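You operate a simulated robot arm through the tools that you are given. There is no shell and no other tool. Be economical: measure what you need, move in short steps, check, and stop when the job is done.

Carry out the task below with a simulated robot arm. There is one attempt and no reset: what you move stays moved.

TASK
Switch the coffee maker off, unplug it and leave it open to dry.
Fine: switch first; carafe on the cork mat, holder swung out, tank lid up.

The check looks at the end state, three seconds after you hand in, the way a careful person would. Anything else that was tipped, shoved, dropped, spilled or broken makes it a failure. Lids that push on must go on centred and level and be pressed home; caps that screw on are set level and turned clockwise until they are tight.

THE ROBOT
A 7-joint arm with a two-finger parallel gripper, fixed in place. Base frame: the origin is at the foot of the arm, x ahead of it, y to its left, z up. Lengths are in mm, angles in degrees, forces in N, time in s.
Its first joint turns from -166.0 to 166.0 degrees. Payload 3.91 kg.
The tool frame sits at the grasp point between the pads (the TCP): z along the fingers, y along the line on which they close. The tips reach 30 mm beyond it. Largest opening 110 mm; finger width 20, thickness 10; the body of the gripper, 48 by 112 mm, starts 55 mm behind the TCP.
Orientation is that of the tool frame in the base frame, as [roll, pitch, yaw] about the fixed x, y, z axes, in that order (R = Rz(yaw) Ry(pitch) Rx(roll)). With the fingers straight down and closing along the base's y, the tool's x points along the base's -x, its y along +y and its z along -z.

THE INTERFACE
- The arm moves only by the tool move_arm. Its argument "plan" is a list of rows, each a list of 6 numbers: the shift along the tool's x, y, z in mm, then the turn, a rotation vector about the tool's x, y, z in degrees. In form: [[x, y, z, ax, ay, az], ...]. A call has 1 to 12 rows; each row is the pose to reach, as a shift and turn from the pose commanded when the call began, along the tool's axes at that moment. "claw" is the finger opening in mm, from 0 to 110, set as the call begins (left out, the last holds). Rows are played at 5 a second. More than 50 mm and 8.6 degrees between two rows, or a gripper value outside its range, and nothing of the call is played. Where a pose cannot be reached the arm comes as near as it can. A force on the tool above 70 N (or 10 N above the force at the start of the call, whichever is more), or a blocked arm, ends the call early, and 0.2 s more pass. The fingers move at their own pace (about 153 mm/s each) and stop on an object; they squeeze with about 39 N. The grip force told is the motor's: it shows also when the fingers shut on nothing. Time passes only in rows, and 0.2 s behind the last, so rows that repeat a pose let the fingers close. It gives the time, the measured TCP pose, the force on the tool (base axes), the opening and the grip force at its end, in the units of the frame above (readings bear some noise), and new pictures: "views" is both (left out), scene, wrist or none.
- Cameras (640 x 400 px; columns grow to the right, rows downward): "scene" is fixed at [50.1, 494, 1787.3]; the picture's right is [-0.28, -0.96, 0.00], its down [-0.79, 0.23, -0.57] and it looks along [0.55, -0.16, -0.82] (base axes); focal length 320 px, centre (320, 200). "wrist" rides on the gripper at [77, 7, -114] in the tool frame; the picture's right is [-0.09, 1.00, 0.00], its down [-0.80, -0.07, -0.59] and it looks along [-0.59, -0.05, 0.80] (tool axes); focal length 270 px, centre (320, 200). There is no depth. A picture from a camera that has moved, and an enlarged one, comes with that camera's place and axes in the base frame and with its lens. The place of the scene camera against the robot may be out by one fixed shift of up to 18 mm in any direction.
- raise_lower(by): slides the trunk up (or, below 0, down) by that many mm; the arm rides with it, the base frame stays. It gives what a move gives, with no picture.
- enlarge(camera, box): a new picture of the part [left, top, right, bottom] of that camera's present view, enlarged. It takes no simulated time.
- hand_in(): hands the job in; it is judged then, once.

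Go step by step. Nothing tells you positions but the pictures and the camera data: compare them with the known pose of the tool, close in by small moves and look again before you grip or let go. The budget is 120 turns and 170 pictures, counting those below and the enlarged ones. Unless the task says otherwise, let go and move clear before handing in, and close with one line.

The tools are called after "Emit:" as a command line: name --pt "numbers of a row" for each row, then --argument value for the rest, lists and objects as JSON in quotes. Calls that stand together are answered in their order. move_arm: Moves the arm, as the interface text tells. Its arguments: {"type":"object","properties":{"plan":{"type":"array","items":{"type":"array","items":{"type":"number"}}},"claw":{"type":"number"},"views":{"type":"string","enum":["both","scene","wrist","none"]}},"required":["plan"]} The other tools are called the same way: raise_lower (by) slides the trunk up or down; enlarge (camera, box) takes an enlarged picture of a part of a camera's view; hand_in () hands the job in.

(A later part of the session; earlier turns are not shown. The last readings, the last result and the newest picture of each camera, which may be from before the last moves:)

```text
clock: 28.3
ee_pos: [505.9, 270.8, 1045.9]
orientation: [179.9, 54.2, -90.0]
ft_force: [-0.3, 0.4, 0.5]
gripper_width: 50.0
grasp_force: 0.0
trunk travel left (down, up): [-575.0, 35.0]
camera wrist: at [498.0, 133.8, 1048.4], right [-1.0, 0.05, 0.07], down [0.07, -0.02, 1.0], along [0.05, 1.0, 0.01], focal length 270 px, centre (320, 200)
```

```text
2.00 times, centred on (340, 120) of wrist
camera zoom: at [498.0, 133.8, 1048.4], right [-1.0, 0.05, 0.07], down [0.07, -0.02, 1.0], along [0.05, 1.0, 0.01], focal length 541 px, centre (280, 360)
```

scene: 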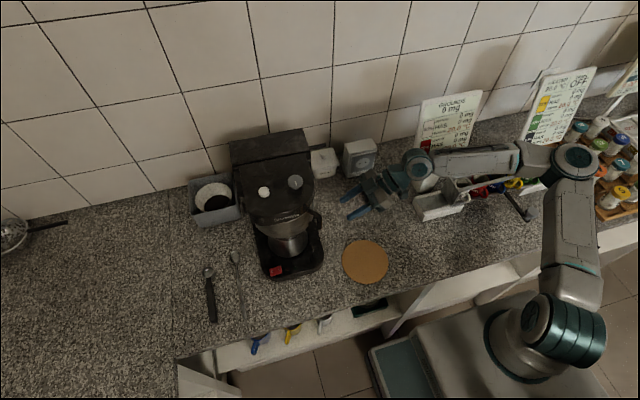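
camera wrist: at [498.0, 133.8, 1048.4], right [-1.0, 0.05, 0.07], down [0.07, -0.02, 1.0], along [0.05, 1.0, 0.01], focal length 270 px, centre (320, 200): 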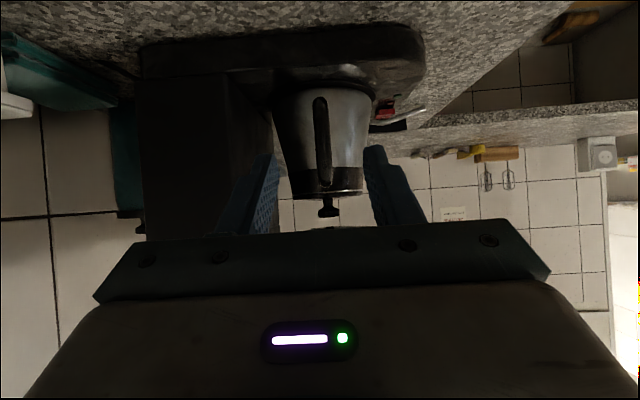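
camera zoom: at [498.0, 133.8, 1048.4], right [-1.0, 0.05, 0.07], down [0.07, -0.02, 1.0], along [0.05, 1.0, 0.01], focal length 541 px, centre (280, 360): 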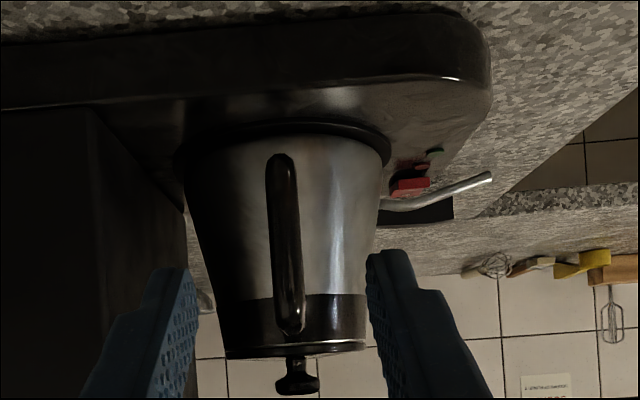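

The handle bar is vertical at x 504, y about 372, z 961–1040, roughly 14 mm thick. I'll bring the fingers around it.

Emit:
move_arm --pt "-4 2 30 0 0 0" --pt "-9 2 65 0 0 0" --pt "-12 2 90 0 0 0" --pt "-14.2 2 106.8 0 0 0" --pt "-14.2 2 106.8 0 0 0"

Emit:
enlarge --camera "wrist" --box '[200, 20, 480, 220]'

Emit:
enlarge --camera "scene" --box '[240, 150, 400, 270]'

```text
clock: 29.5
ee_pos: [504.2, 365.6, 995.3]
orientation: [180.0, 54.3, -90.0]
ft_force: [0.7, 0.0, 0.1]
gripper_width: 50.0
grasp_force: 0.1
trunk travel left (down, up): [-575.0, 35.0]
camera wrist: at [496.2, 227.9, 997.8], right [-1.0, 0.05, 0.07], down [0.07, -0.02, 1.0], along [0.05, 1.0, 0.01], focal length 270 px, centre (320, 200)
```

scene: 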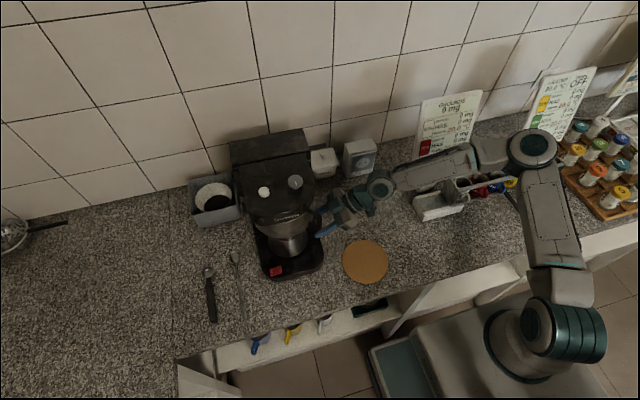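
wrist: 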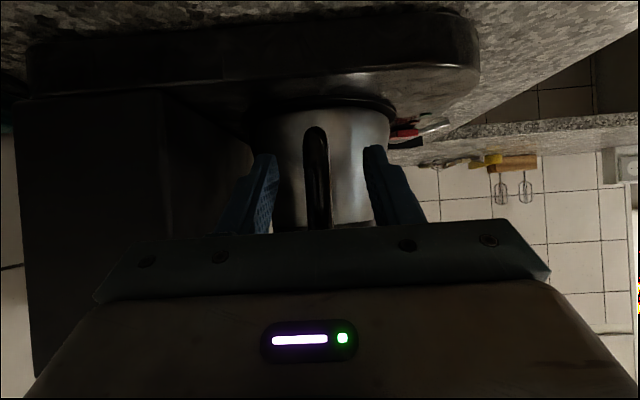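

```text
2.00 times, centred on (340, 120) of wrist
camera zoom: at [496.2, 227.9, 997.8], right [-1.0, 0.05, 0.07], down [0.07, -0.02, 1.0], along [0.05, 1.0, 0.01], focal length 541 px, centre (280, 360)
```

zoom: 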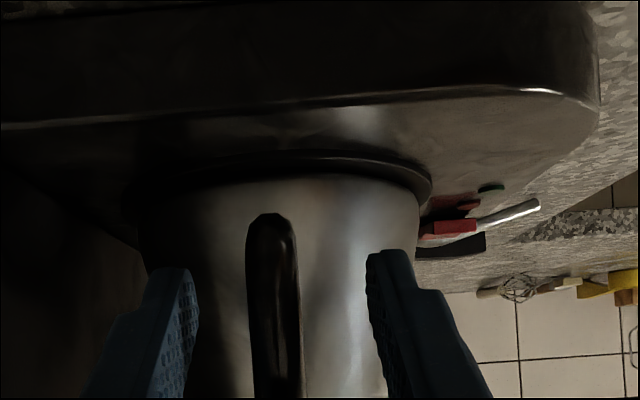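

```text
3.33 times, centred on (320, 210) of scene
camera zoom: at [50.1, 494.0, 1787.3], right [-0.28, -0.96, 0.0], down [-0.79, 0.23, -0.57], along [0.55, -0.16, -0.82], focal length 1067 px, centre (320, 167)
```

zoom: 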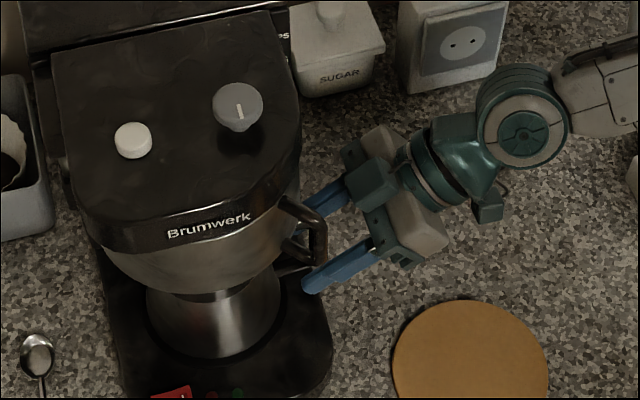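

The bar is between the pads, so I'll close.

Emit:
move_arm --pt "0 0 0 0 0 0" --pt "0 0 0 0 0 0" --pt "0 0 0 0 0 0" --claw 2 --views "wrist"

```text
clock: 30.3
ee_pos: [504.2, 365.5, 994.6]
orientation: [-180.0, 54.2, -90.1]
ft_force: [0.1, 0.7, 1.0]
gripper_width: 13.5
grasp_force: 39.3
trunk travel left (down, up): [-575.0, 35.0]
camera wrist: at [496.2, 227.9, 997.9], right [-1.0, 0.05, 0.07], down [0.07, -0.02, 1.0], along [0.05, 1.0, 0.01], focal length 270 px, centre (320, 200)
```

wrist: 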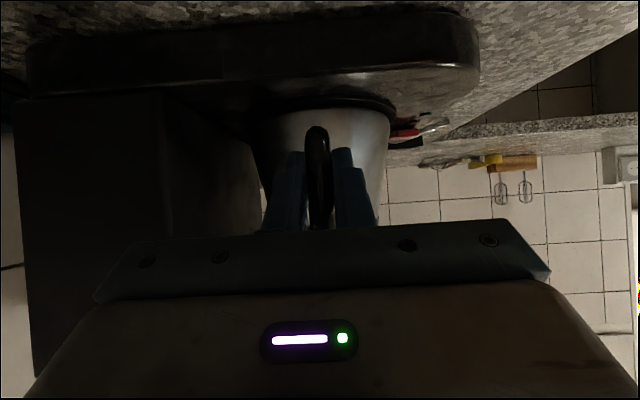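

The handle is gripped at 13.5 mm. I'll lift about 5 mm slowly and check for tilt and clearance.

Emit:
move_arm --pt "-1.6 0 -1.2 0 0 0" --pt "-3.2 0 -2.3 0 0 0" --pt "-4.9 0 -3.5 0 0 0" --pt "-4.9 0 -3.5 0 0 0"

Emit:
enlarge --camera "scene" --box '[240, 180, 360, 280]'

Emit:
enlarge --camera "wrist" --box '[200, 20, 480, 220]'

```text
clock: 31.3
ee_pos: [505.2, 364.9, 999.9]
orientation: [179.9, 54.3, -90.1]
ft_force: [0.2, 0.3, -7.3]
gripper_width: 13.4
grasp_force: 39.1
trunk travel left (down, up): [-575.0, 35.0]
camera wrist: at [496.4, 228.1, 1003.5], right [-1.0, 0.05, 0.07], down [0.07, -0.01, 1.0], along [0.05, 1.0, 0.01], focal length 270 px, centre (320, 200)
```

scene: 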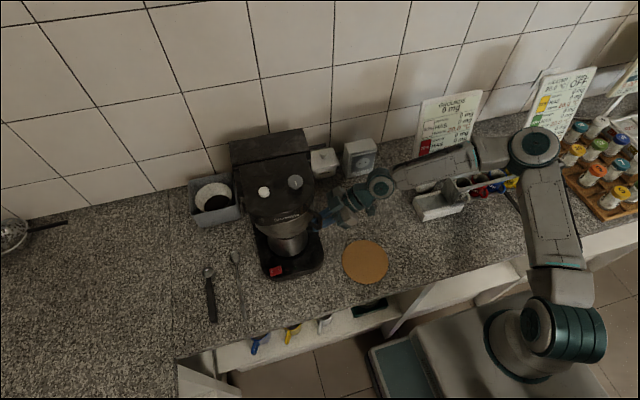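
wrist: 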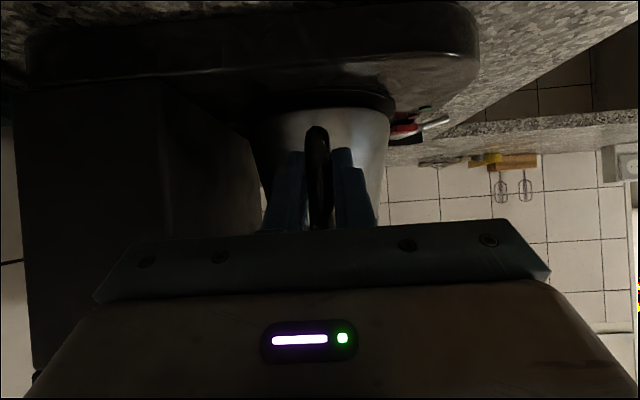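

```text
4.00 times, centred on (300, 230) of scene
camera zoom: at [50.1, 494.0, 1787.3], right [-0.28, -0.96, 0.0], down [-0.79, 0.23, -0.57], along [0.55, -0.16, -0.82], focal length 1281 px, centre (400, 80)
```

zoom: 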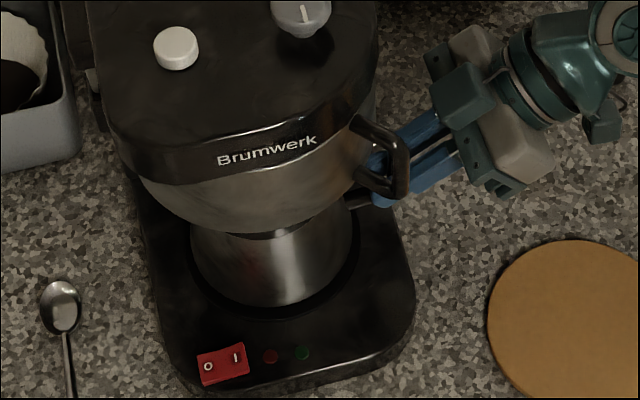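

```text
2.00 times, centred on (340, 120) of wrist
camera zoom: at [496.4, 228.1, 1003.5], right [-1.0, 0.05, 0.07], down [0.07, -0.01, 1.0], along [0.05, 1.0, 0.01], focal length 541 px, centre (280, 360)
```

zoom: 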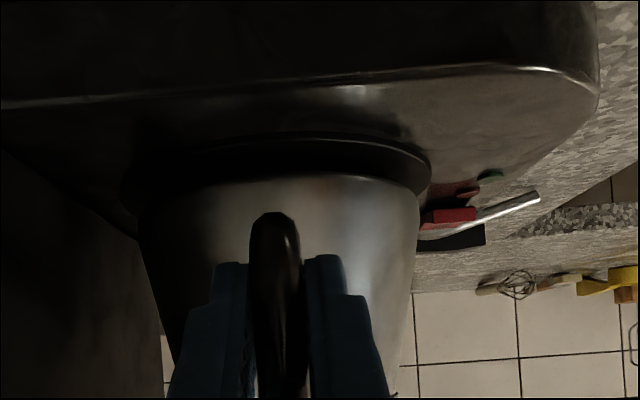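

The carafe is lifted 5 mm and level, weighing about 0.75 kg. I'll draw it straight out sideways in −y, which avoids the switch and the holder handle.

Emit:
move_arm --pt "8 0 -11 0 0 0" --pt "20 0 -27.7 0 0 0" --pt "33 0 -45.7 0 0 0" --pt "46 0 -63.7 0 0 0" --pt "58.5 0 -81.1 0 0 0" --pt "58.5 0 -81.1 0 0 0"

Emit:
enlarge --camera "scene" --box '[240, 180, 420, 300]'

```text
clock: 32.7
ee_pos: [502.6, 264.7, 1001.8]
orientation: [179.9, 54.3, -90.0]
ft_force: [-0.1, -0.4, -7.3]
gripper_width: 13.5
grasp_force: 39.0
trunk travel left (down, up): [-575.0, 35.0]
camera wrist: at [496.1, 128.3, 1004.2], right [-1.0, 0.05, 0.07], down [0.07, -0.02, 1.0], along [0.05, 1.0, 0.01], focal length 270 px, centre (320, 200)
```

scene: 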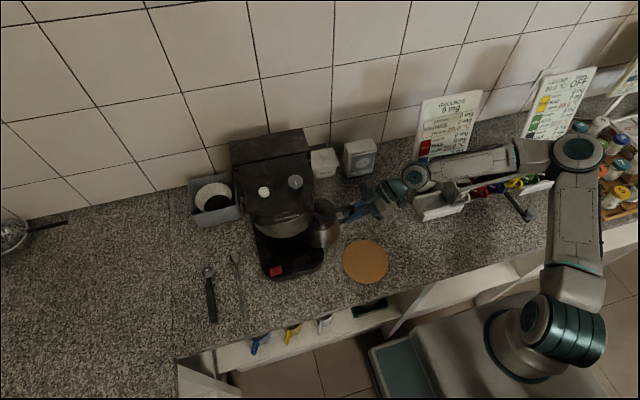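
wrist: 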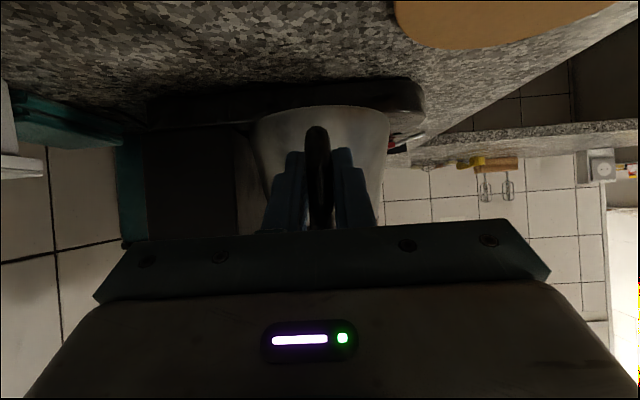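

```text
3.33 times, centred on (330, 240) of scene
camera zoom: at [50.1, 494.0, 1787.3], right [-0.28, -0.96, 0.0], down [-0.79, 0.23, -0.57], along [0.55, -0.16, -0.82], focal length 1067 px, centre (287, 67)
```

zoom: 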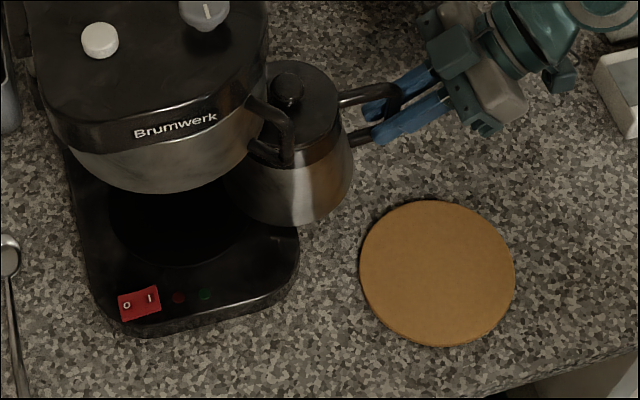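

The carafe is clear of the machine. I'll carry it over to above the mat, centre about (383, 259).

Emit:
move_arm --pt "11.7 8 -16.2 0 0 0" --pt "22.2 25 -30.8 0 0 0" --pt "30.4 45 -42.2 0 0 0" --pt "38.6 65 -53.5 0 0 0" --pt "46.8 85 -64.9 0 0 0" --pt "53.8 103 -74.6 0 0 0" --pt "58.3 116.6 -80.9 0 0 0" --pt "58.3 116.6 -80.9 0 0 0"

Emit:
enlarge --camera "scene" --box '[300, 190, 480, 310]'

```text
clock: 34.5
ee_pos: [388.1, 164.6, 1000.9]
orientation: [180.0, 54.3, -90.1]
ft_force: [0.0, 1.1, -8.2]
gripper_width: 13.6
grasp_force: 38.9
trunk travel left (down, up): [-575.0, 35.0]
camera wrist: at [379.8, 28.9, 1004.0], right [-1.0, 0.05, 0.07], down [0.07, -0.02, 1.0], along [0.05, 1.0, 0.01], focal length 270 px, centre (320, 200)
```

scene: 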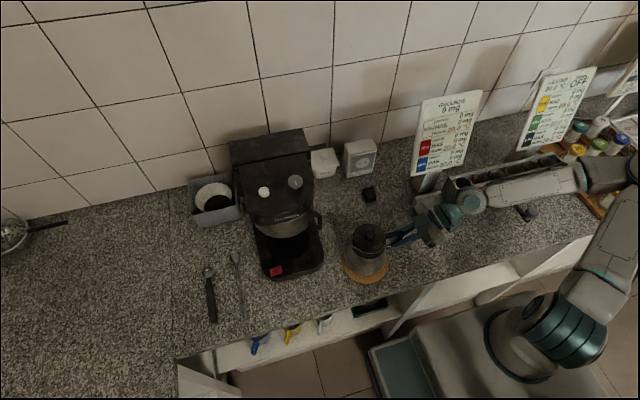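
wrist: 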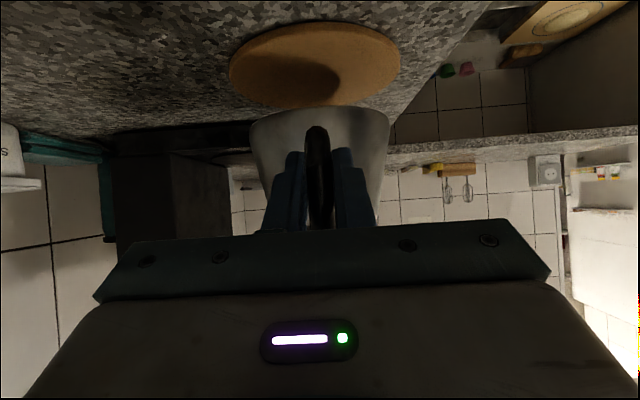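

```text
3.33 times, centred on (390, 250) of scene
camera zoom: at [50.1, 494.0, 1787.3], right [-0.28, -0.96, 0.0], down [-0.79, 0.23, -0.57], along [0.55, -0.16, -0.82], focal length 1067 px, centre (87, 33)
```

zoom: 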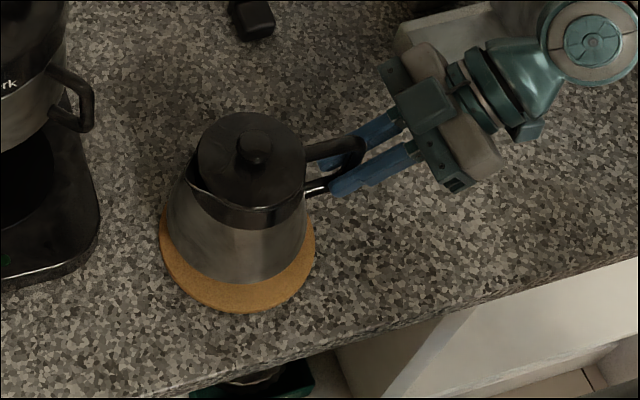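

The carafe axis is about (385, 259) and the mat centre about (386, 257), so it's well centred. I'll lower gently.

Emit:
move_arm --pt "6.5 0 4.7 0 0 0" --pt "13 0 9.4 0 0 0" --pt "19.5 0 14 0 0 0" --pt "24.3 0 17.6 0 0 0" --pt "26 0 18.7 0 0 0" --pt "26 0 18.7 0 0 0" --views "wrist"

Emit:
enlarge --camera "wrist" --box '[200, 20, 440, 160]'

```text
clock: 35.9
ee_pos: [388.4, 165.8, 968.9]
orientation: [180.0, 54.4, -90.1]
ft_force: [0.5, -0.3, -8.4]
gripper_width: 13.9
grasp_force: 38.9
trunk travel left (down, up): [-575.0, 35.0]
camera wrist: at [380.0, 28.8, 971.7], right [-1.0, 0.05, 0.07], down [0.07, -0.02, 1.0], along [0.05, 1.0, 0.01], focal length 270 px, centre (320, 200)
```

wrist: 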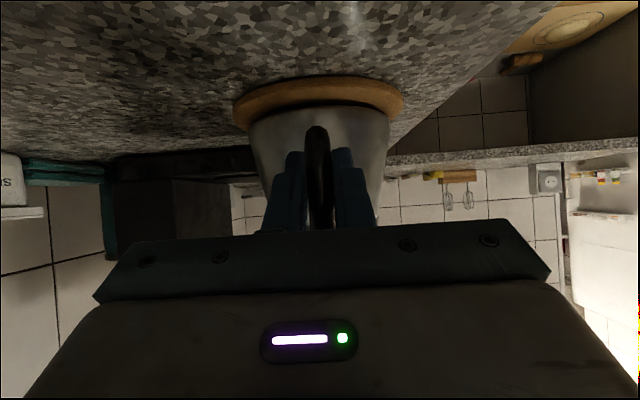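

```text
2.67 times, centred on (320, 90) of wrist
camera zoom: at [380.0, 28.8, 971.7], right [-1.0, 0.05, 0.07], down [0.07, -0.02, 1.0], along [0.05, 1.0, 0.01], focal length 721 px, centre (320, 493)
```

zoom: 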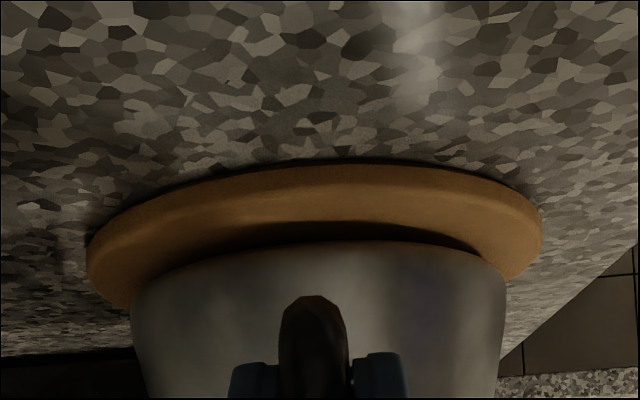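

A gap of about 5 mm remains, so I'll lower in fine steps.

Emit:
move_arm --pt "1.2 0 0.9 0 0 0" --pt "2.4 0 1.8 0 0 0" --pt "3.2 0 2.3 0 0 0" --pt "3.2 0 2.3 0 0 0" --views "none"

Emit:
enlarge --camera "wrist" --box '[200, 20, 440, 160]'

```text
clock: 36.9
ee_pos: [388.4, 166.2, 965.5]
orientation: [-179.9, 54.4, -90.0]
ft_force: [-0.3, -0.1, -0.4]
gripper_width: 13.7
grasp_force: 39.3
trunk travel left (down, up): [-575.0, 35.0]
```

```text
2.67 times, centred on (320, 90) of wrist
camera zoom: at [379.7, 28.7, 968.0], right [-1.0, 0.05, 0.07], down [0.07, -0.02, 1.0], along [0.05, 1.0, 0.01], focal length 721 px, centre (320, 493)
```

zoom: 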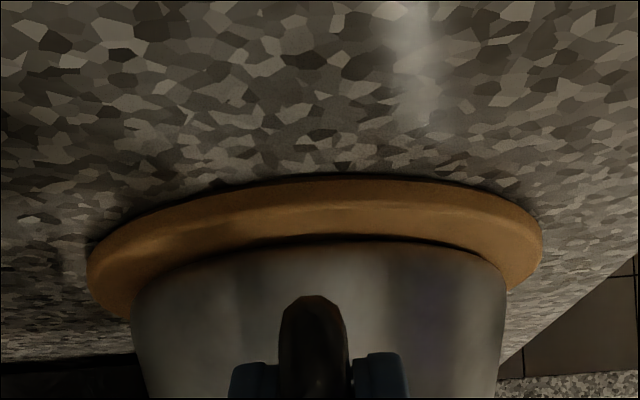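

The weight is off the arm, so the carafe is resting on the mat. I'll release and back straight out.

Emit:
move_arm --pt "0 0 0 0 0 0" --pt "0 0 0 0 0 0" --pt "0 0 -15 0 0 0" --pt "0 0 -40 0 0 0" --pt "-30 0 -70 0 0 0" --pt "-70 0 -95 0 0 0" --claw 50

Emit:
enlarge --camera "scene" --box '[300, 190, 480, 310]'

Emit:
enlarge --camera "scene" --box '[220, 115, 400, 235]'

```text
clock: 38.3
ee_pos: [386.2, 130.5, 1078.4]
orientation: [-180.0, 54.3, -90.0]
ft_force: [-1.2, 0.5, 0.5]
gripper_width: 50.2
grasp_force: 0.0
trunk travel left (down, up): [-575.0, 35.0]
camera wrist: at [378.6, -6.8, 1080.6], right [-1.0, 0.05, 0.07], down [0.07, -0.02, 1.0], along [0.05, 1.0, 0.01], focal length 270 px, centre (320, 200)
```

scene: 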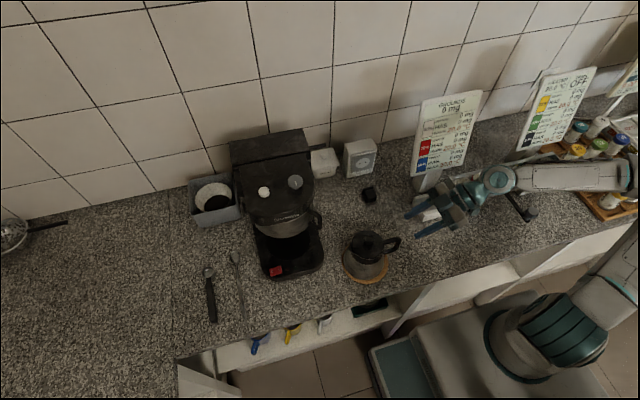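
wrist: 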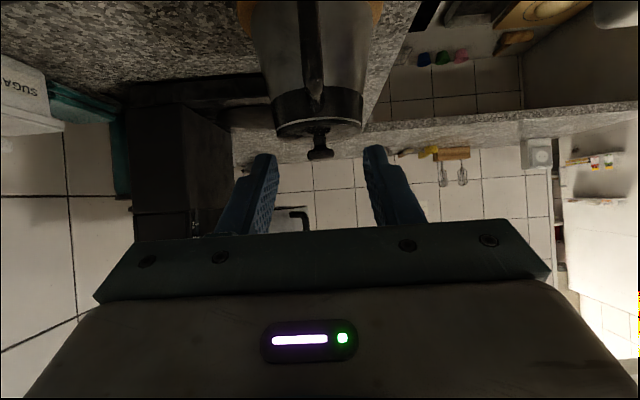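

```text
3.33 times, centred on (390, 250) of scene
camera zoom: at [50.1, 494.0, 1787.3], right [-0.28, -0.96, 0.0], down [-0.79, 0.23, -0.57], along [0.55, -0.16, -0.82], focal length 1067 px, centre (87, 33)
```

zoom: 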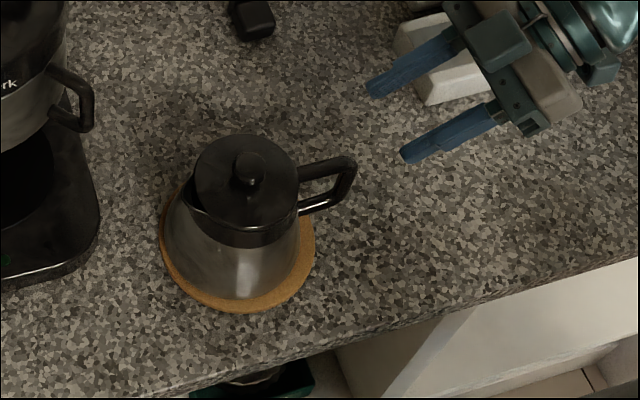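

```text
3.33 times, centred on (310, 175) of scene
camera zoom: at [50.1, 494.0, 1787.3], right [-0.28, -0.96, 0.0], down [-0.79, 0.23, -0.57], along [0.55, -0.16, -0.82], focal length 1067 px, centre (353, 283)
```

zoom: 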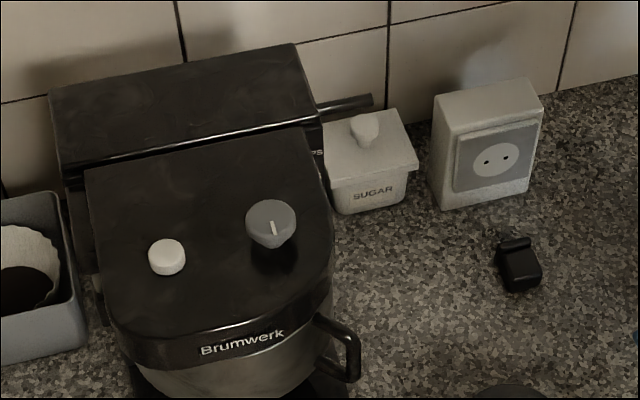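

The carafe stands on the mat and the plug lies free. Next I'll look at the tank lid and its side bar, and at the holder handle, from above right.

Emit:
move_arm --pt "-38 -10 -7 2.8 1.7 2.6" --pt "-77 -20 -14 5.5 3.5 5.1" --pt "-116 -30 -21 8.3 5.2 7.7" --pt "-154 -40 -29 11.1 7 10.2" --pt "-193 -50 -36 13.9 8.7 12.8" --pt "-231 -60 -43 16.6 10.5 15.4" --pt "-270 -70 -50 19.4 12.2 17.9" --pt "-308 -80 -57 22.2 14 20.5" --pt "-308 -80 -57 22.2 14 20.5" --views "wrist"

Emit:
enlarge --camera "wrist" --box '[200, 20, 480, 220]'

```text
clock: 40.3
ee_pos: [468.3, 261.2, 1361.1]
orientation: [-180.0, 39.9, -120.3]
ft_force: [-0.2, -0.2, -0.5]
gripper_width: 49.9
grasp_force: 0.0
trunk travel left (down, up): [-575.0, 35.0]
camera wrist: at [394.1, 151.7, 1397.7], right [-0.83, 0.56, 0.06], down [0.18, 0.16, 0.97], along [0.53, 0.81, -0.24], focal length 270 px, centre (320, 200)
```

wrist: 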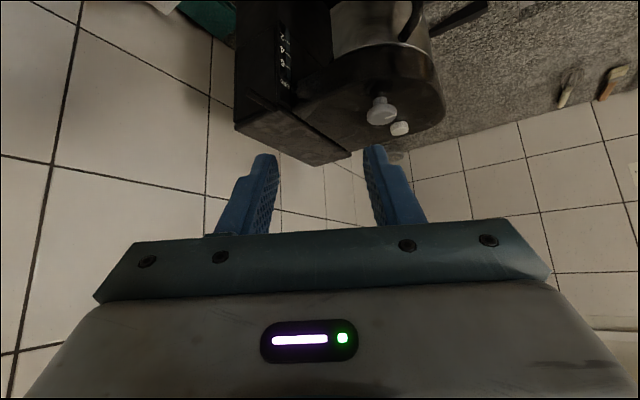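

```text
2.00 times, centred on (340, 120) of wrist
camera zoom: at [394.1, 151.7, 1397.7], right [-0.83, 0.56, 0.06], down [0.18, 0.16, 0.97], along [0.53, 0.81, -0.24], focal length 541 px, centre (280, 360)
```

zoom: 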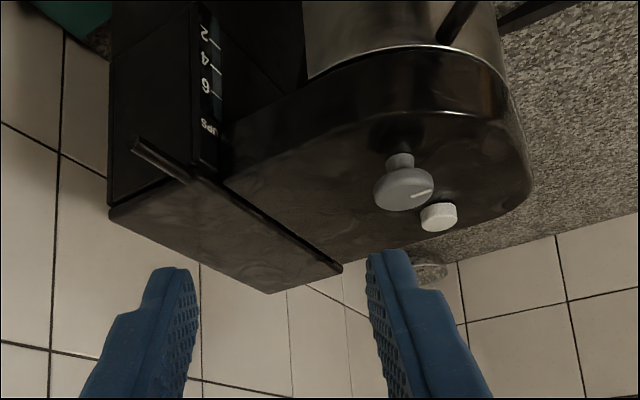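

The lid's front edge carries a side bar from about (589, 324) to (589, 364) at z 1213, hinged toward the wall. I'll push it up from beneath with closed fingers, tilted 45° and yawed 30°. First I go to a staging pose.

Emit:
move_arm --pt "18.3 -5.6 26.7 4 -1 4.4" --pt "36.6 -11.2 53.3 8 -2 8.8" --pt "55 -16.9 80 12.1 -3.1 13.1" --pt "73.3 -22.5 106.6 16.1 -4.1 17.5" --pt "91.6 -28.1 133.3 20.1 -5.1 21.9" --pt "91.6 -28.1 133.3 20.1 -5.1 21.9" --claw 0

Emit:
enlarge --camera "wrist" --box '[280, 40, 560, 240]'

```text
clock: 41.7
ee_pos: [498.5, 262.4, 1199.9]
orientation: [-179.8, 45.4, -149.7]
ft_force: [-0.6, 0.3, -0.1]
gripper_width: 0.3
grasp_force: 37.0
trunk travel left (down, up): [-575.0, 35.0]
camera wrist: at [376.8, 201.4, 1224.4], right [-0.45, 0.89, 0.06], down [0.16, 0.01, 0.99], along [0.88, 0.45, -0.14], focal length 270 px, centre (320, 200)
```

scene: 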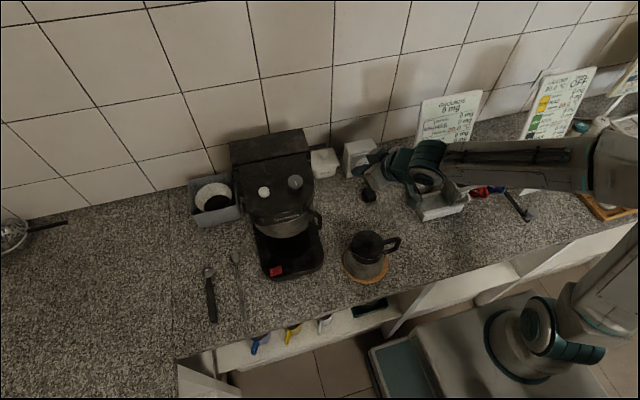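
wrist: 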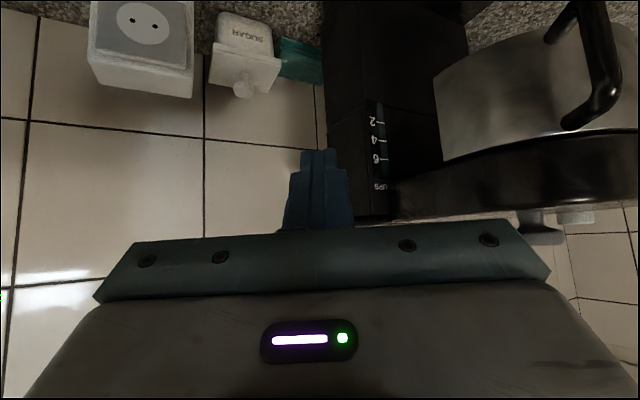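

```text
2.00 times, centred on (420, 140) of wrist
camera zoom: at [376.8, 201.4, 1224.4], right [-0.45, 0.89, 0.06], down [0.16, 0.01, 0.99], along [0.88, 0.45, -0.14], focal length 541 px, centre (120, 320)
```

zoom: 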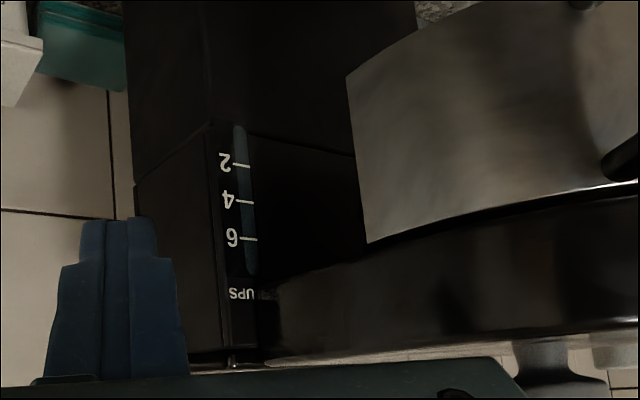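

I'll move in so the fingers sit just below and in front of the bar.

Emit:
move_arm --pt "-20 5 25 0 0 0" --pt "-42 11 52 0 0 0" --pt "-63.4 16.1 78.4 0 0 0" --pt "-63.4 16.1 78.4 0 0 0"

Emit:
enlarge --camera "wrist" --box '[240, 80, 480, 250]'

Emit:
enlarge --camera "scene" --box '[260, 110, 380, 200]'

```text
clock: 42.7
ee_pos: [579.1, 326.0, 1190.3]
orientation: [-179.9, 45.3, -150.0]
ft_force: [0.1, 0.0, 0.1]
gripper_width: 0.0
grasp_force: 37.9
trunk travel left (down, up): [-575.0, 35.0]
camera wrist: at [456.6, 265.2, 1214.6], right [-0.45, 0.89, 0.06], down [0.16, 0.01, 0.99], along [0.88, 0.45, -0.15], focal length 270 px, centre (320, 200)
```

scene: 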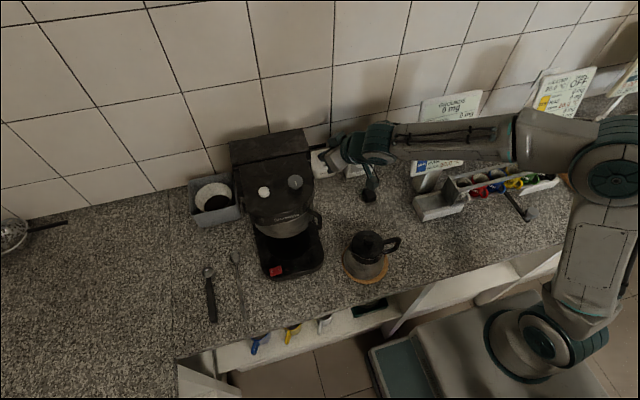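
wrist: 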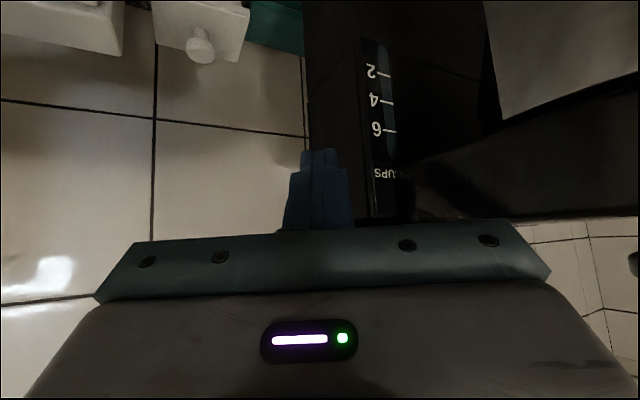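

```text
2.35 times, centred on (360, 165) of wrist
camera zoom: at [456.6, 265.2, 1214.6], right [-0.45, 0.89, 0.06], down [0.16, 0.01, 0.99], along [0.88, 0.45, -0.15], focal length 636 px, centre (226, 282)
```

zoom: 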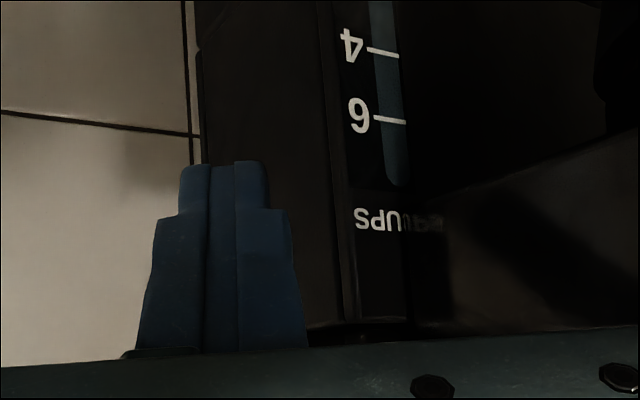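

```text
4.44 times, centred on (320, 155) of scene
camera zoom: at [50.1, 494.0, 1787.3], right [-0.28, -0.96, 0.0], down [-0.79, 0.23, -0.57], along [0.55, -0.16, -0.82], focal length 1423 px, centre (320, 400)
```

zoom: 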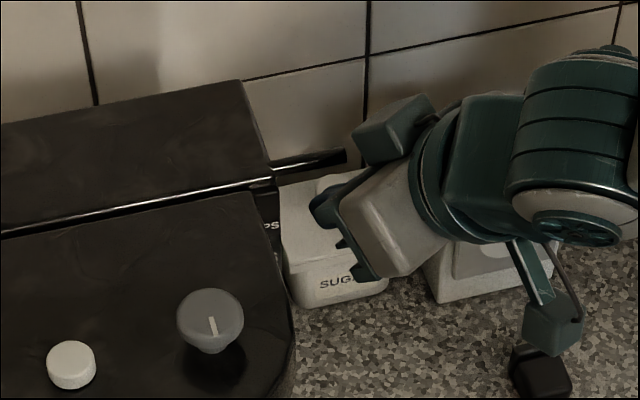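

The fingers are below the bar. I'll lift along the lid's arc for the first 40°.

Emit:
move_arm --pt "-5.7 0 -5.6 0 0 0" --pt "-10.6 -0.5 -9.2 0 0 0" --pt "-16.9 -1 -14.2 0 0 0" --pt "-27 -2.4 -20.8 0 0 0" --pt "-36.1 -4.5 -24.7 0 0 0" --pt "-47.1 -7.9 -27.4 0 0 0"

Emit:
enlarge --camera "scene" --box '[230, 100, 370, 205]'

```text
clock: 44.1
ee_pos: [593.6, 326.7, 1242.7]
orientation: [180.0, 45.3, -149.9]
ft_force: [-4.4, -1.6, 2.8]
gripper_width: 0.2
grasp_force: 37.3
trunk travel left (down, up): [-575.0, 35.0]
camera wrist: at [471.7, 264.5, 1268.0], right [-0.45, 0.89, 0.06], down [0.16, 0.01, 0.99], along [0.88, 0.45, -0.14], focal length 270 px, centre (320, 200)
```

scene: 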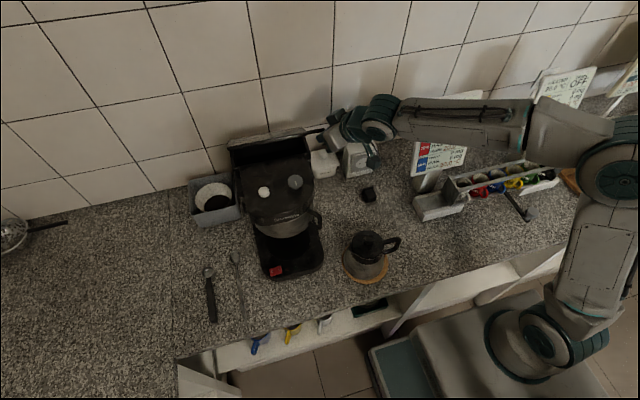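
wrist: 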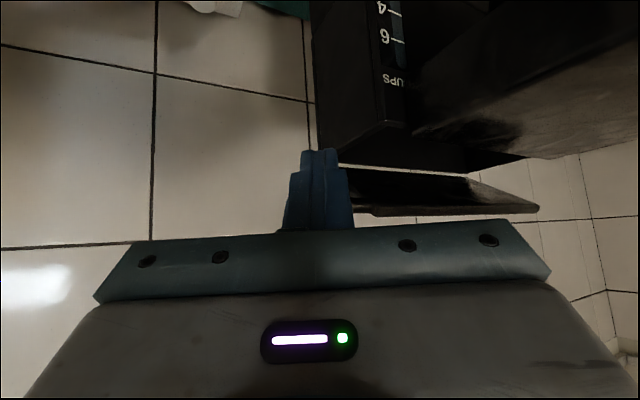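

```text
3.81 times, centred on (300, 152) of scene
camera zoom: at [50.1, 494.0, 1787.3], right [-0.28, -0.96, 0.0], down [-0.79, 0.23, -0.57], along [0.55, -0.16, -0.82], focal length 1220 px, centre (396, 381)
```

zoom: 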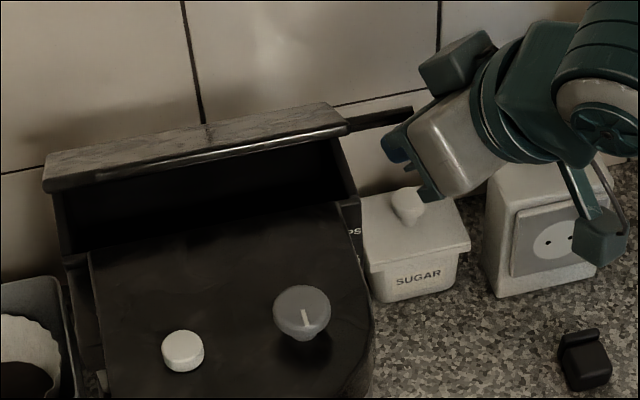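

The lid is lifting cleanly. I'll continue along the arc past vertical.

Emit:
move_arm --pt "-10.5 -4 -0.7 0 0 0" --pt "-20.3 -8.6 0.6 0 0 0" --pt "-29.5 -13.6 3.6 0 0 0" --pt "-37.7 -18.7 7.6 0 0 0" --pt "-43.9 -23.2 12.5 0 0 0" --pt "-48.4 -27.3 17.7 0 0 0"

Emit:
enlarge --camera "scene" --box '[230, 100, 370, 205]'

```text
clock: 45.5
ee_pos: [649.0, 324.4, 1263.9]
orientation: [-180.0, 45.3, -150.0]
ft_force: [0.5, -0.8, -0.3]
gripper_width: 0.0
grasp_force: 37.4
trunk travel left (down, up): [-575.0, 35.0]
camera wrist: at [526.4, 264.5, 1288.8], right [-0.45, 0.89, 0.06], down [0.16, 0.01, 0.99], along [0.88, 0.45, -0.15], focal length 270 px, centre (320, 200)
```

scene: 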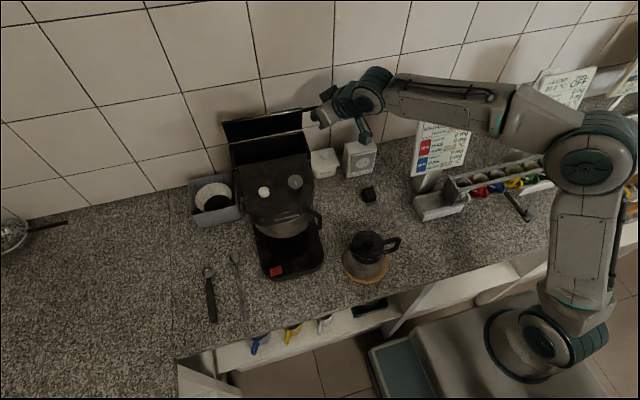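
wrist: 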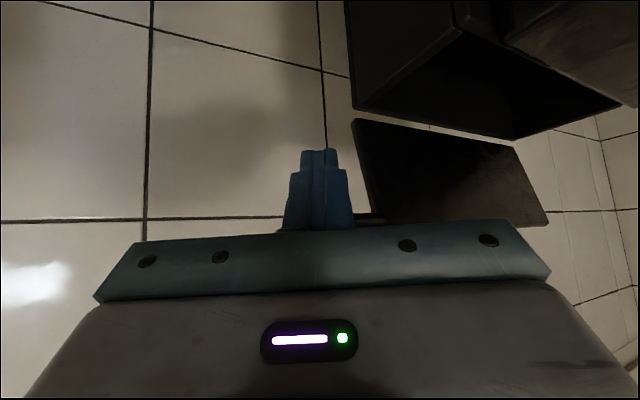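

```text
3.81 times, centred on (300, 152) of scene
camera zoom: at [50.1, 494.0, 1787.3], right [-0.28, -0.96, 0.0], down [-0.79, 0.23, -0.57], along [0.55, -0.16, -0.82], focal length 1220 px, centre (396, 381)
```

zoom: 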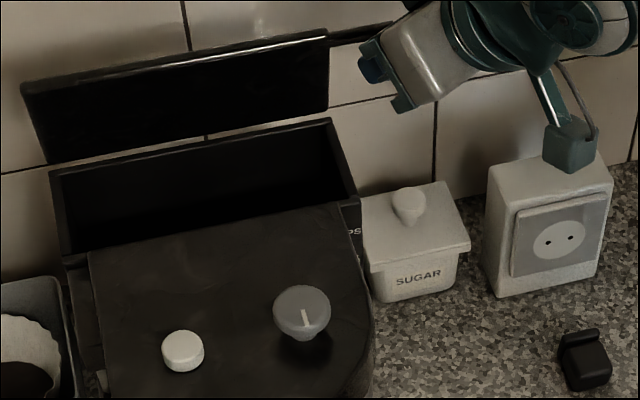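

The lid is about vertical. I'll nudge it a little further to bring it past the balance point or onto its stop.

Emit:
move_arm --pt "-4.1 -4 5.6 0 0 0" --pt "-7.6 -8.1 11.9 0 0 0" --pt "-9.8 -11.1 17 0 0 0" --pt "-9.8 -11.1 17 0 0 0"

Emit:
enlarge --camera "scene" --box '[230, 100, 370, 205]'

Emit:
enlarge --camera "wrist" --box '[260, 80, 580, 260]'

```text
clock: 46.5
ee_pos: [671.5, 324.3, 1259.6]
orientation: [-180.0, 45.1, -150.0]
ft_force: [0.6, -1.7, 0.0]
gripper_width: 0.1
grasp_force: 37.8
trunk travel left (down, up): [-575.0, 35.0]
camera wrist: at [548.5, 264.0, 1283.6], right [-0.45, 0.89, 0.06], down [0.16, 0.01, 0.99], along [0.88, 0.45, -0.15], focal length 270 px, centre (320, 200)
```

scene: 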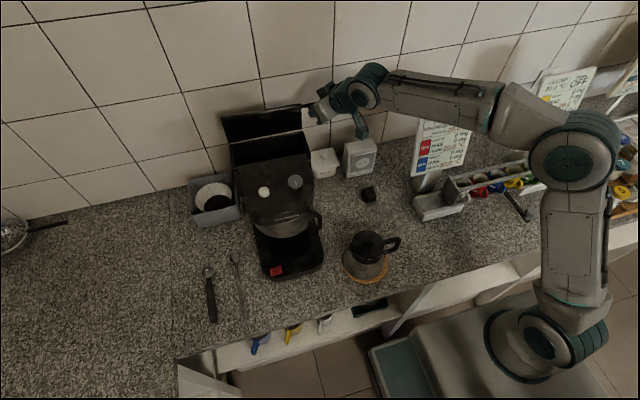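
wrist: 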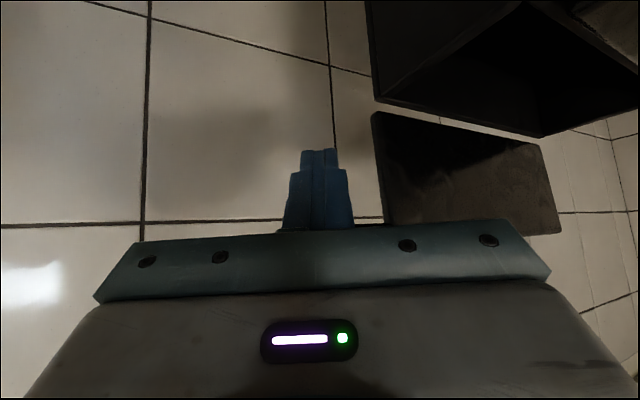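

```text
3.81 times, centred on (300, 152) of scene
camera zoom: at [50.1, 494.0, 1787.3], right [-0.28, -0.96, 0.0], down [-0.79, 0.23, -0.57], along [0.55, -0.16, -0.82], focal length 1220 px, centre (396, 381)
```

zoom: 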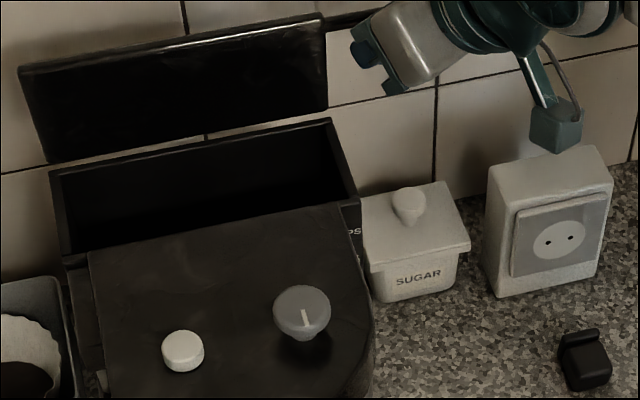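

```text
2.00 times, centred on (420, 170) of wrist
camera zoom: at [548.5, 264.0, 1283.6], right [-0.45, 0.89, 0.06], down [0.16, 0.01, 0.99], along [0.88, 0.45, -0.15], focal length 541 px, centre (120, 260)
```

zoom: 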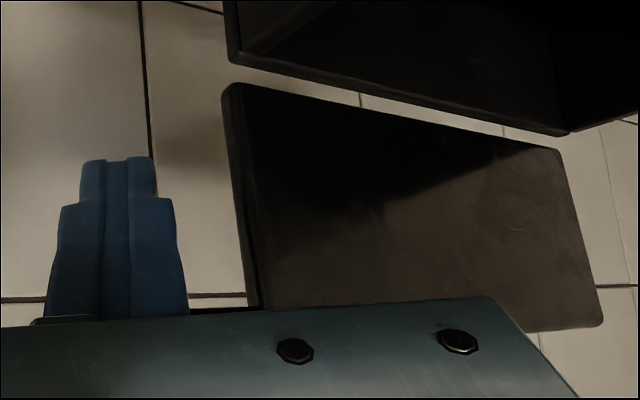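

The lid is past vertical. I'll back away and check that it stays.

Emit:
move_arm --pt "15 -1 -15 0 0 0" --pt "38 -2 -45 0 0 0" --pt "58 -3 -76 0 0 0" --pt "77 -4.9 -106.8 0 0 0" --pt "77 -4.9 -106.8 0 0 0"

Emit:
enlarge --camera "scene" --box '[210, 90, 370, 290]'

Emit:
enlarge --camera "wrist" --box '[340, 20, 640, 220]'

```text
clock: 47.7
ee_pos: [559.9, 256.7, 1278.8]
orientation: [179.9, 45.3, -149.9]
ft_force: [-0.1, -0.2, -0.3]
gripper_width: 0.0
grasp_force: 37.4
trunk travel left (down, up): [-575.0, 35.0]
camera wrist: at [438.6, 195.5, 1304.2], right [-0.45, 0.89, 0.06], down [0.16, 0.01, 0.99], along [0.88, 0.45, -0.15], focal length 270 px, centre (320, 200)
```

scene: 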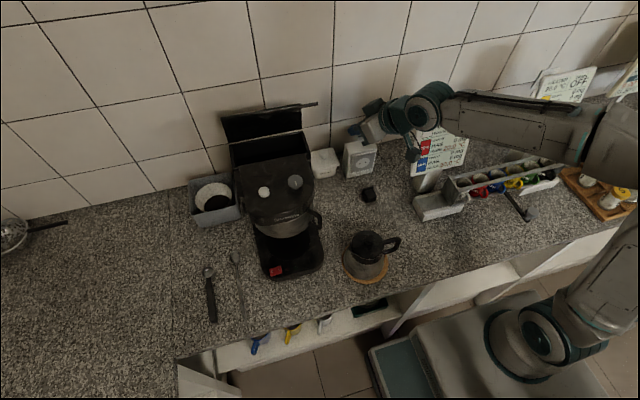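
wrist: 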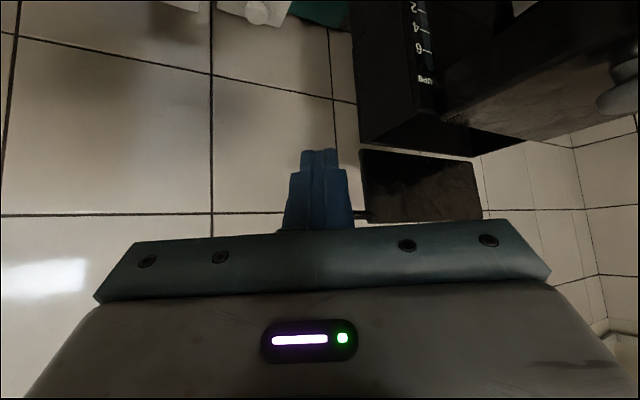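

```text
2.00 times, centred on (290, 190) of scene
camera zoom: at [50.1, 494.0, 1787.3], right [-0.28, -0.96, 0.0], down [-0.79, 0.23, -0.57], along [0.55, -0.16, -0.82], focal length 640 px, centre (380, 220)
```

zoom: 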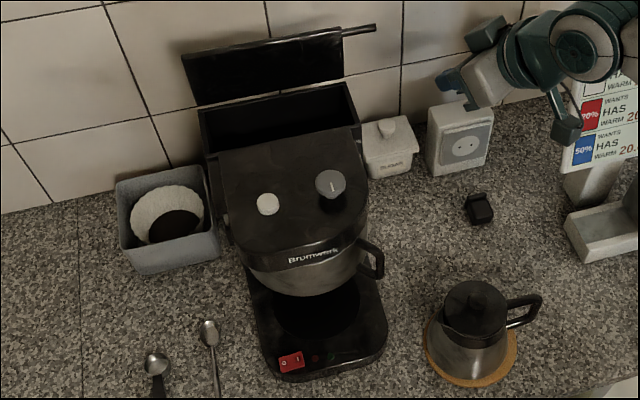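

```text
2.00 times, centred on (490, 120) of wrist
camera zoom: at [438.6, 195.5, 1304.2], right [-0.45, 0.89, 0.06], down [0.16, 0.01, 0.99], along [0.88, 0.45, -0.15], focal length 541 px, centre (-20, 360)
```

zoom: 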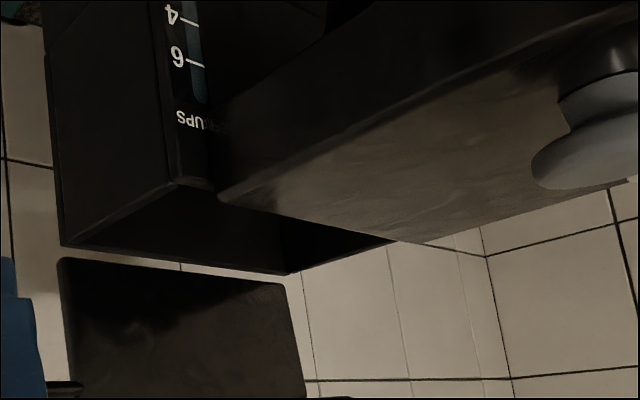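

The lid stays up. For the swing-out holder I need the hinge side, so I'll look from the front.

Emit:
move_arm --pt "25 19 -25 2 0 2" --pt "50 37 -50 4 0 4" --pt "75 56 -76 6 0 6" --pt "99.5 75 -101 8 0 8" --pt "113 109 -100 10 0 10" --pt "126 143 -100 12 0 12" --pt "140 177 -99 14 0 14" --pt "153 211.6 -98 16 0 16" --pt "158 246 -70 18 0 18" --pt "163 281 -43 20 0 19.5" --pt "167.5 315.9 -14.6 21.4 0 21.1" --pt "167.5 315.9 -14.6 21.4 0 21.1" --views "wrist"

Emit:
enlarge --camera "wrist" --box '[180, 20, 460, 220]'

```text
clock: 49.7
ee_pos: [214.3, 417.0, 1209.0]
orientation: [172.0, 34.3, -166.1]
ft_force: [0.0, 0.2, 0.4]
gripper_width: 0.4
grasp_force: 37.8
trunk travel left (down, up): [-575.0, 35.0]
stopped in row 10: the arm was blocked; the commanded pose is now the measured one
camera wrist: at [92.5, 378.4, 1259.3], right [-0.24, 0.96, 0.16], down [0.36, -0.07, 0.93], along [0.9, 0.29, -0.33], focal length 270 px, centre (320, 200)
```

wrist: 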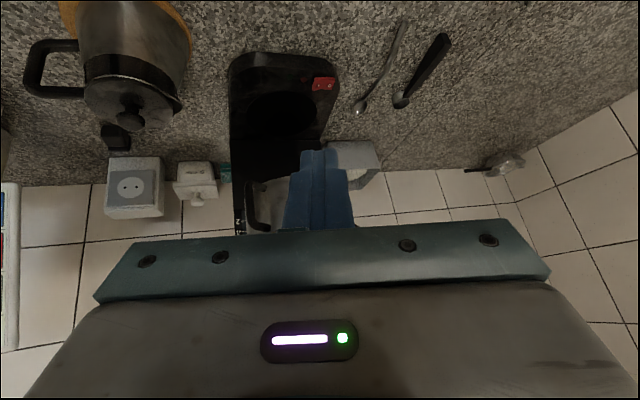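

```text
2.00 times, centred on (320, 120) of wrist
camera zoom: at [92.5, 378.4, 1259.3], right [-0.24, 0.96, 0.16], down [0.36, -0.07, 0.93], along [0.9, 0.29, -0.33], focal length 541 px, centre (320, 360)
```

zoom: 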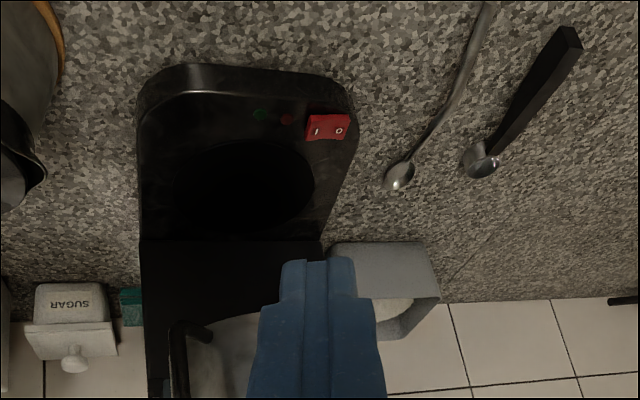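

The arm hit a joint limit there. Before moving again I'll look for the hinge in the scene view.

Emit:
enlarge --camera "scene" --box '[225, 180, 335, 260]'

```text
5.00 times, centred on (280, 220) of scene
camera zoom: at [50.1, 494.0, 1787.3], right [-0.28, -0.96, 0.0], down [-0.79, 0.23, -0.57], along [0.55, -0.16, -0.82], focal length 1601 px, centre (520, 100)
```

zoom: 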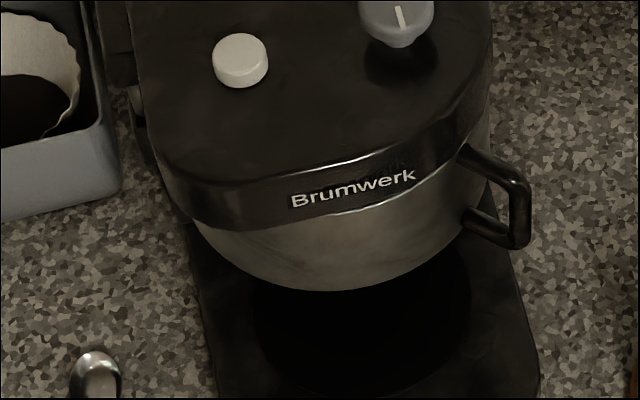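

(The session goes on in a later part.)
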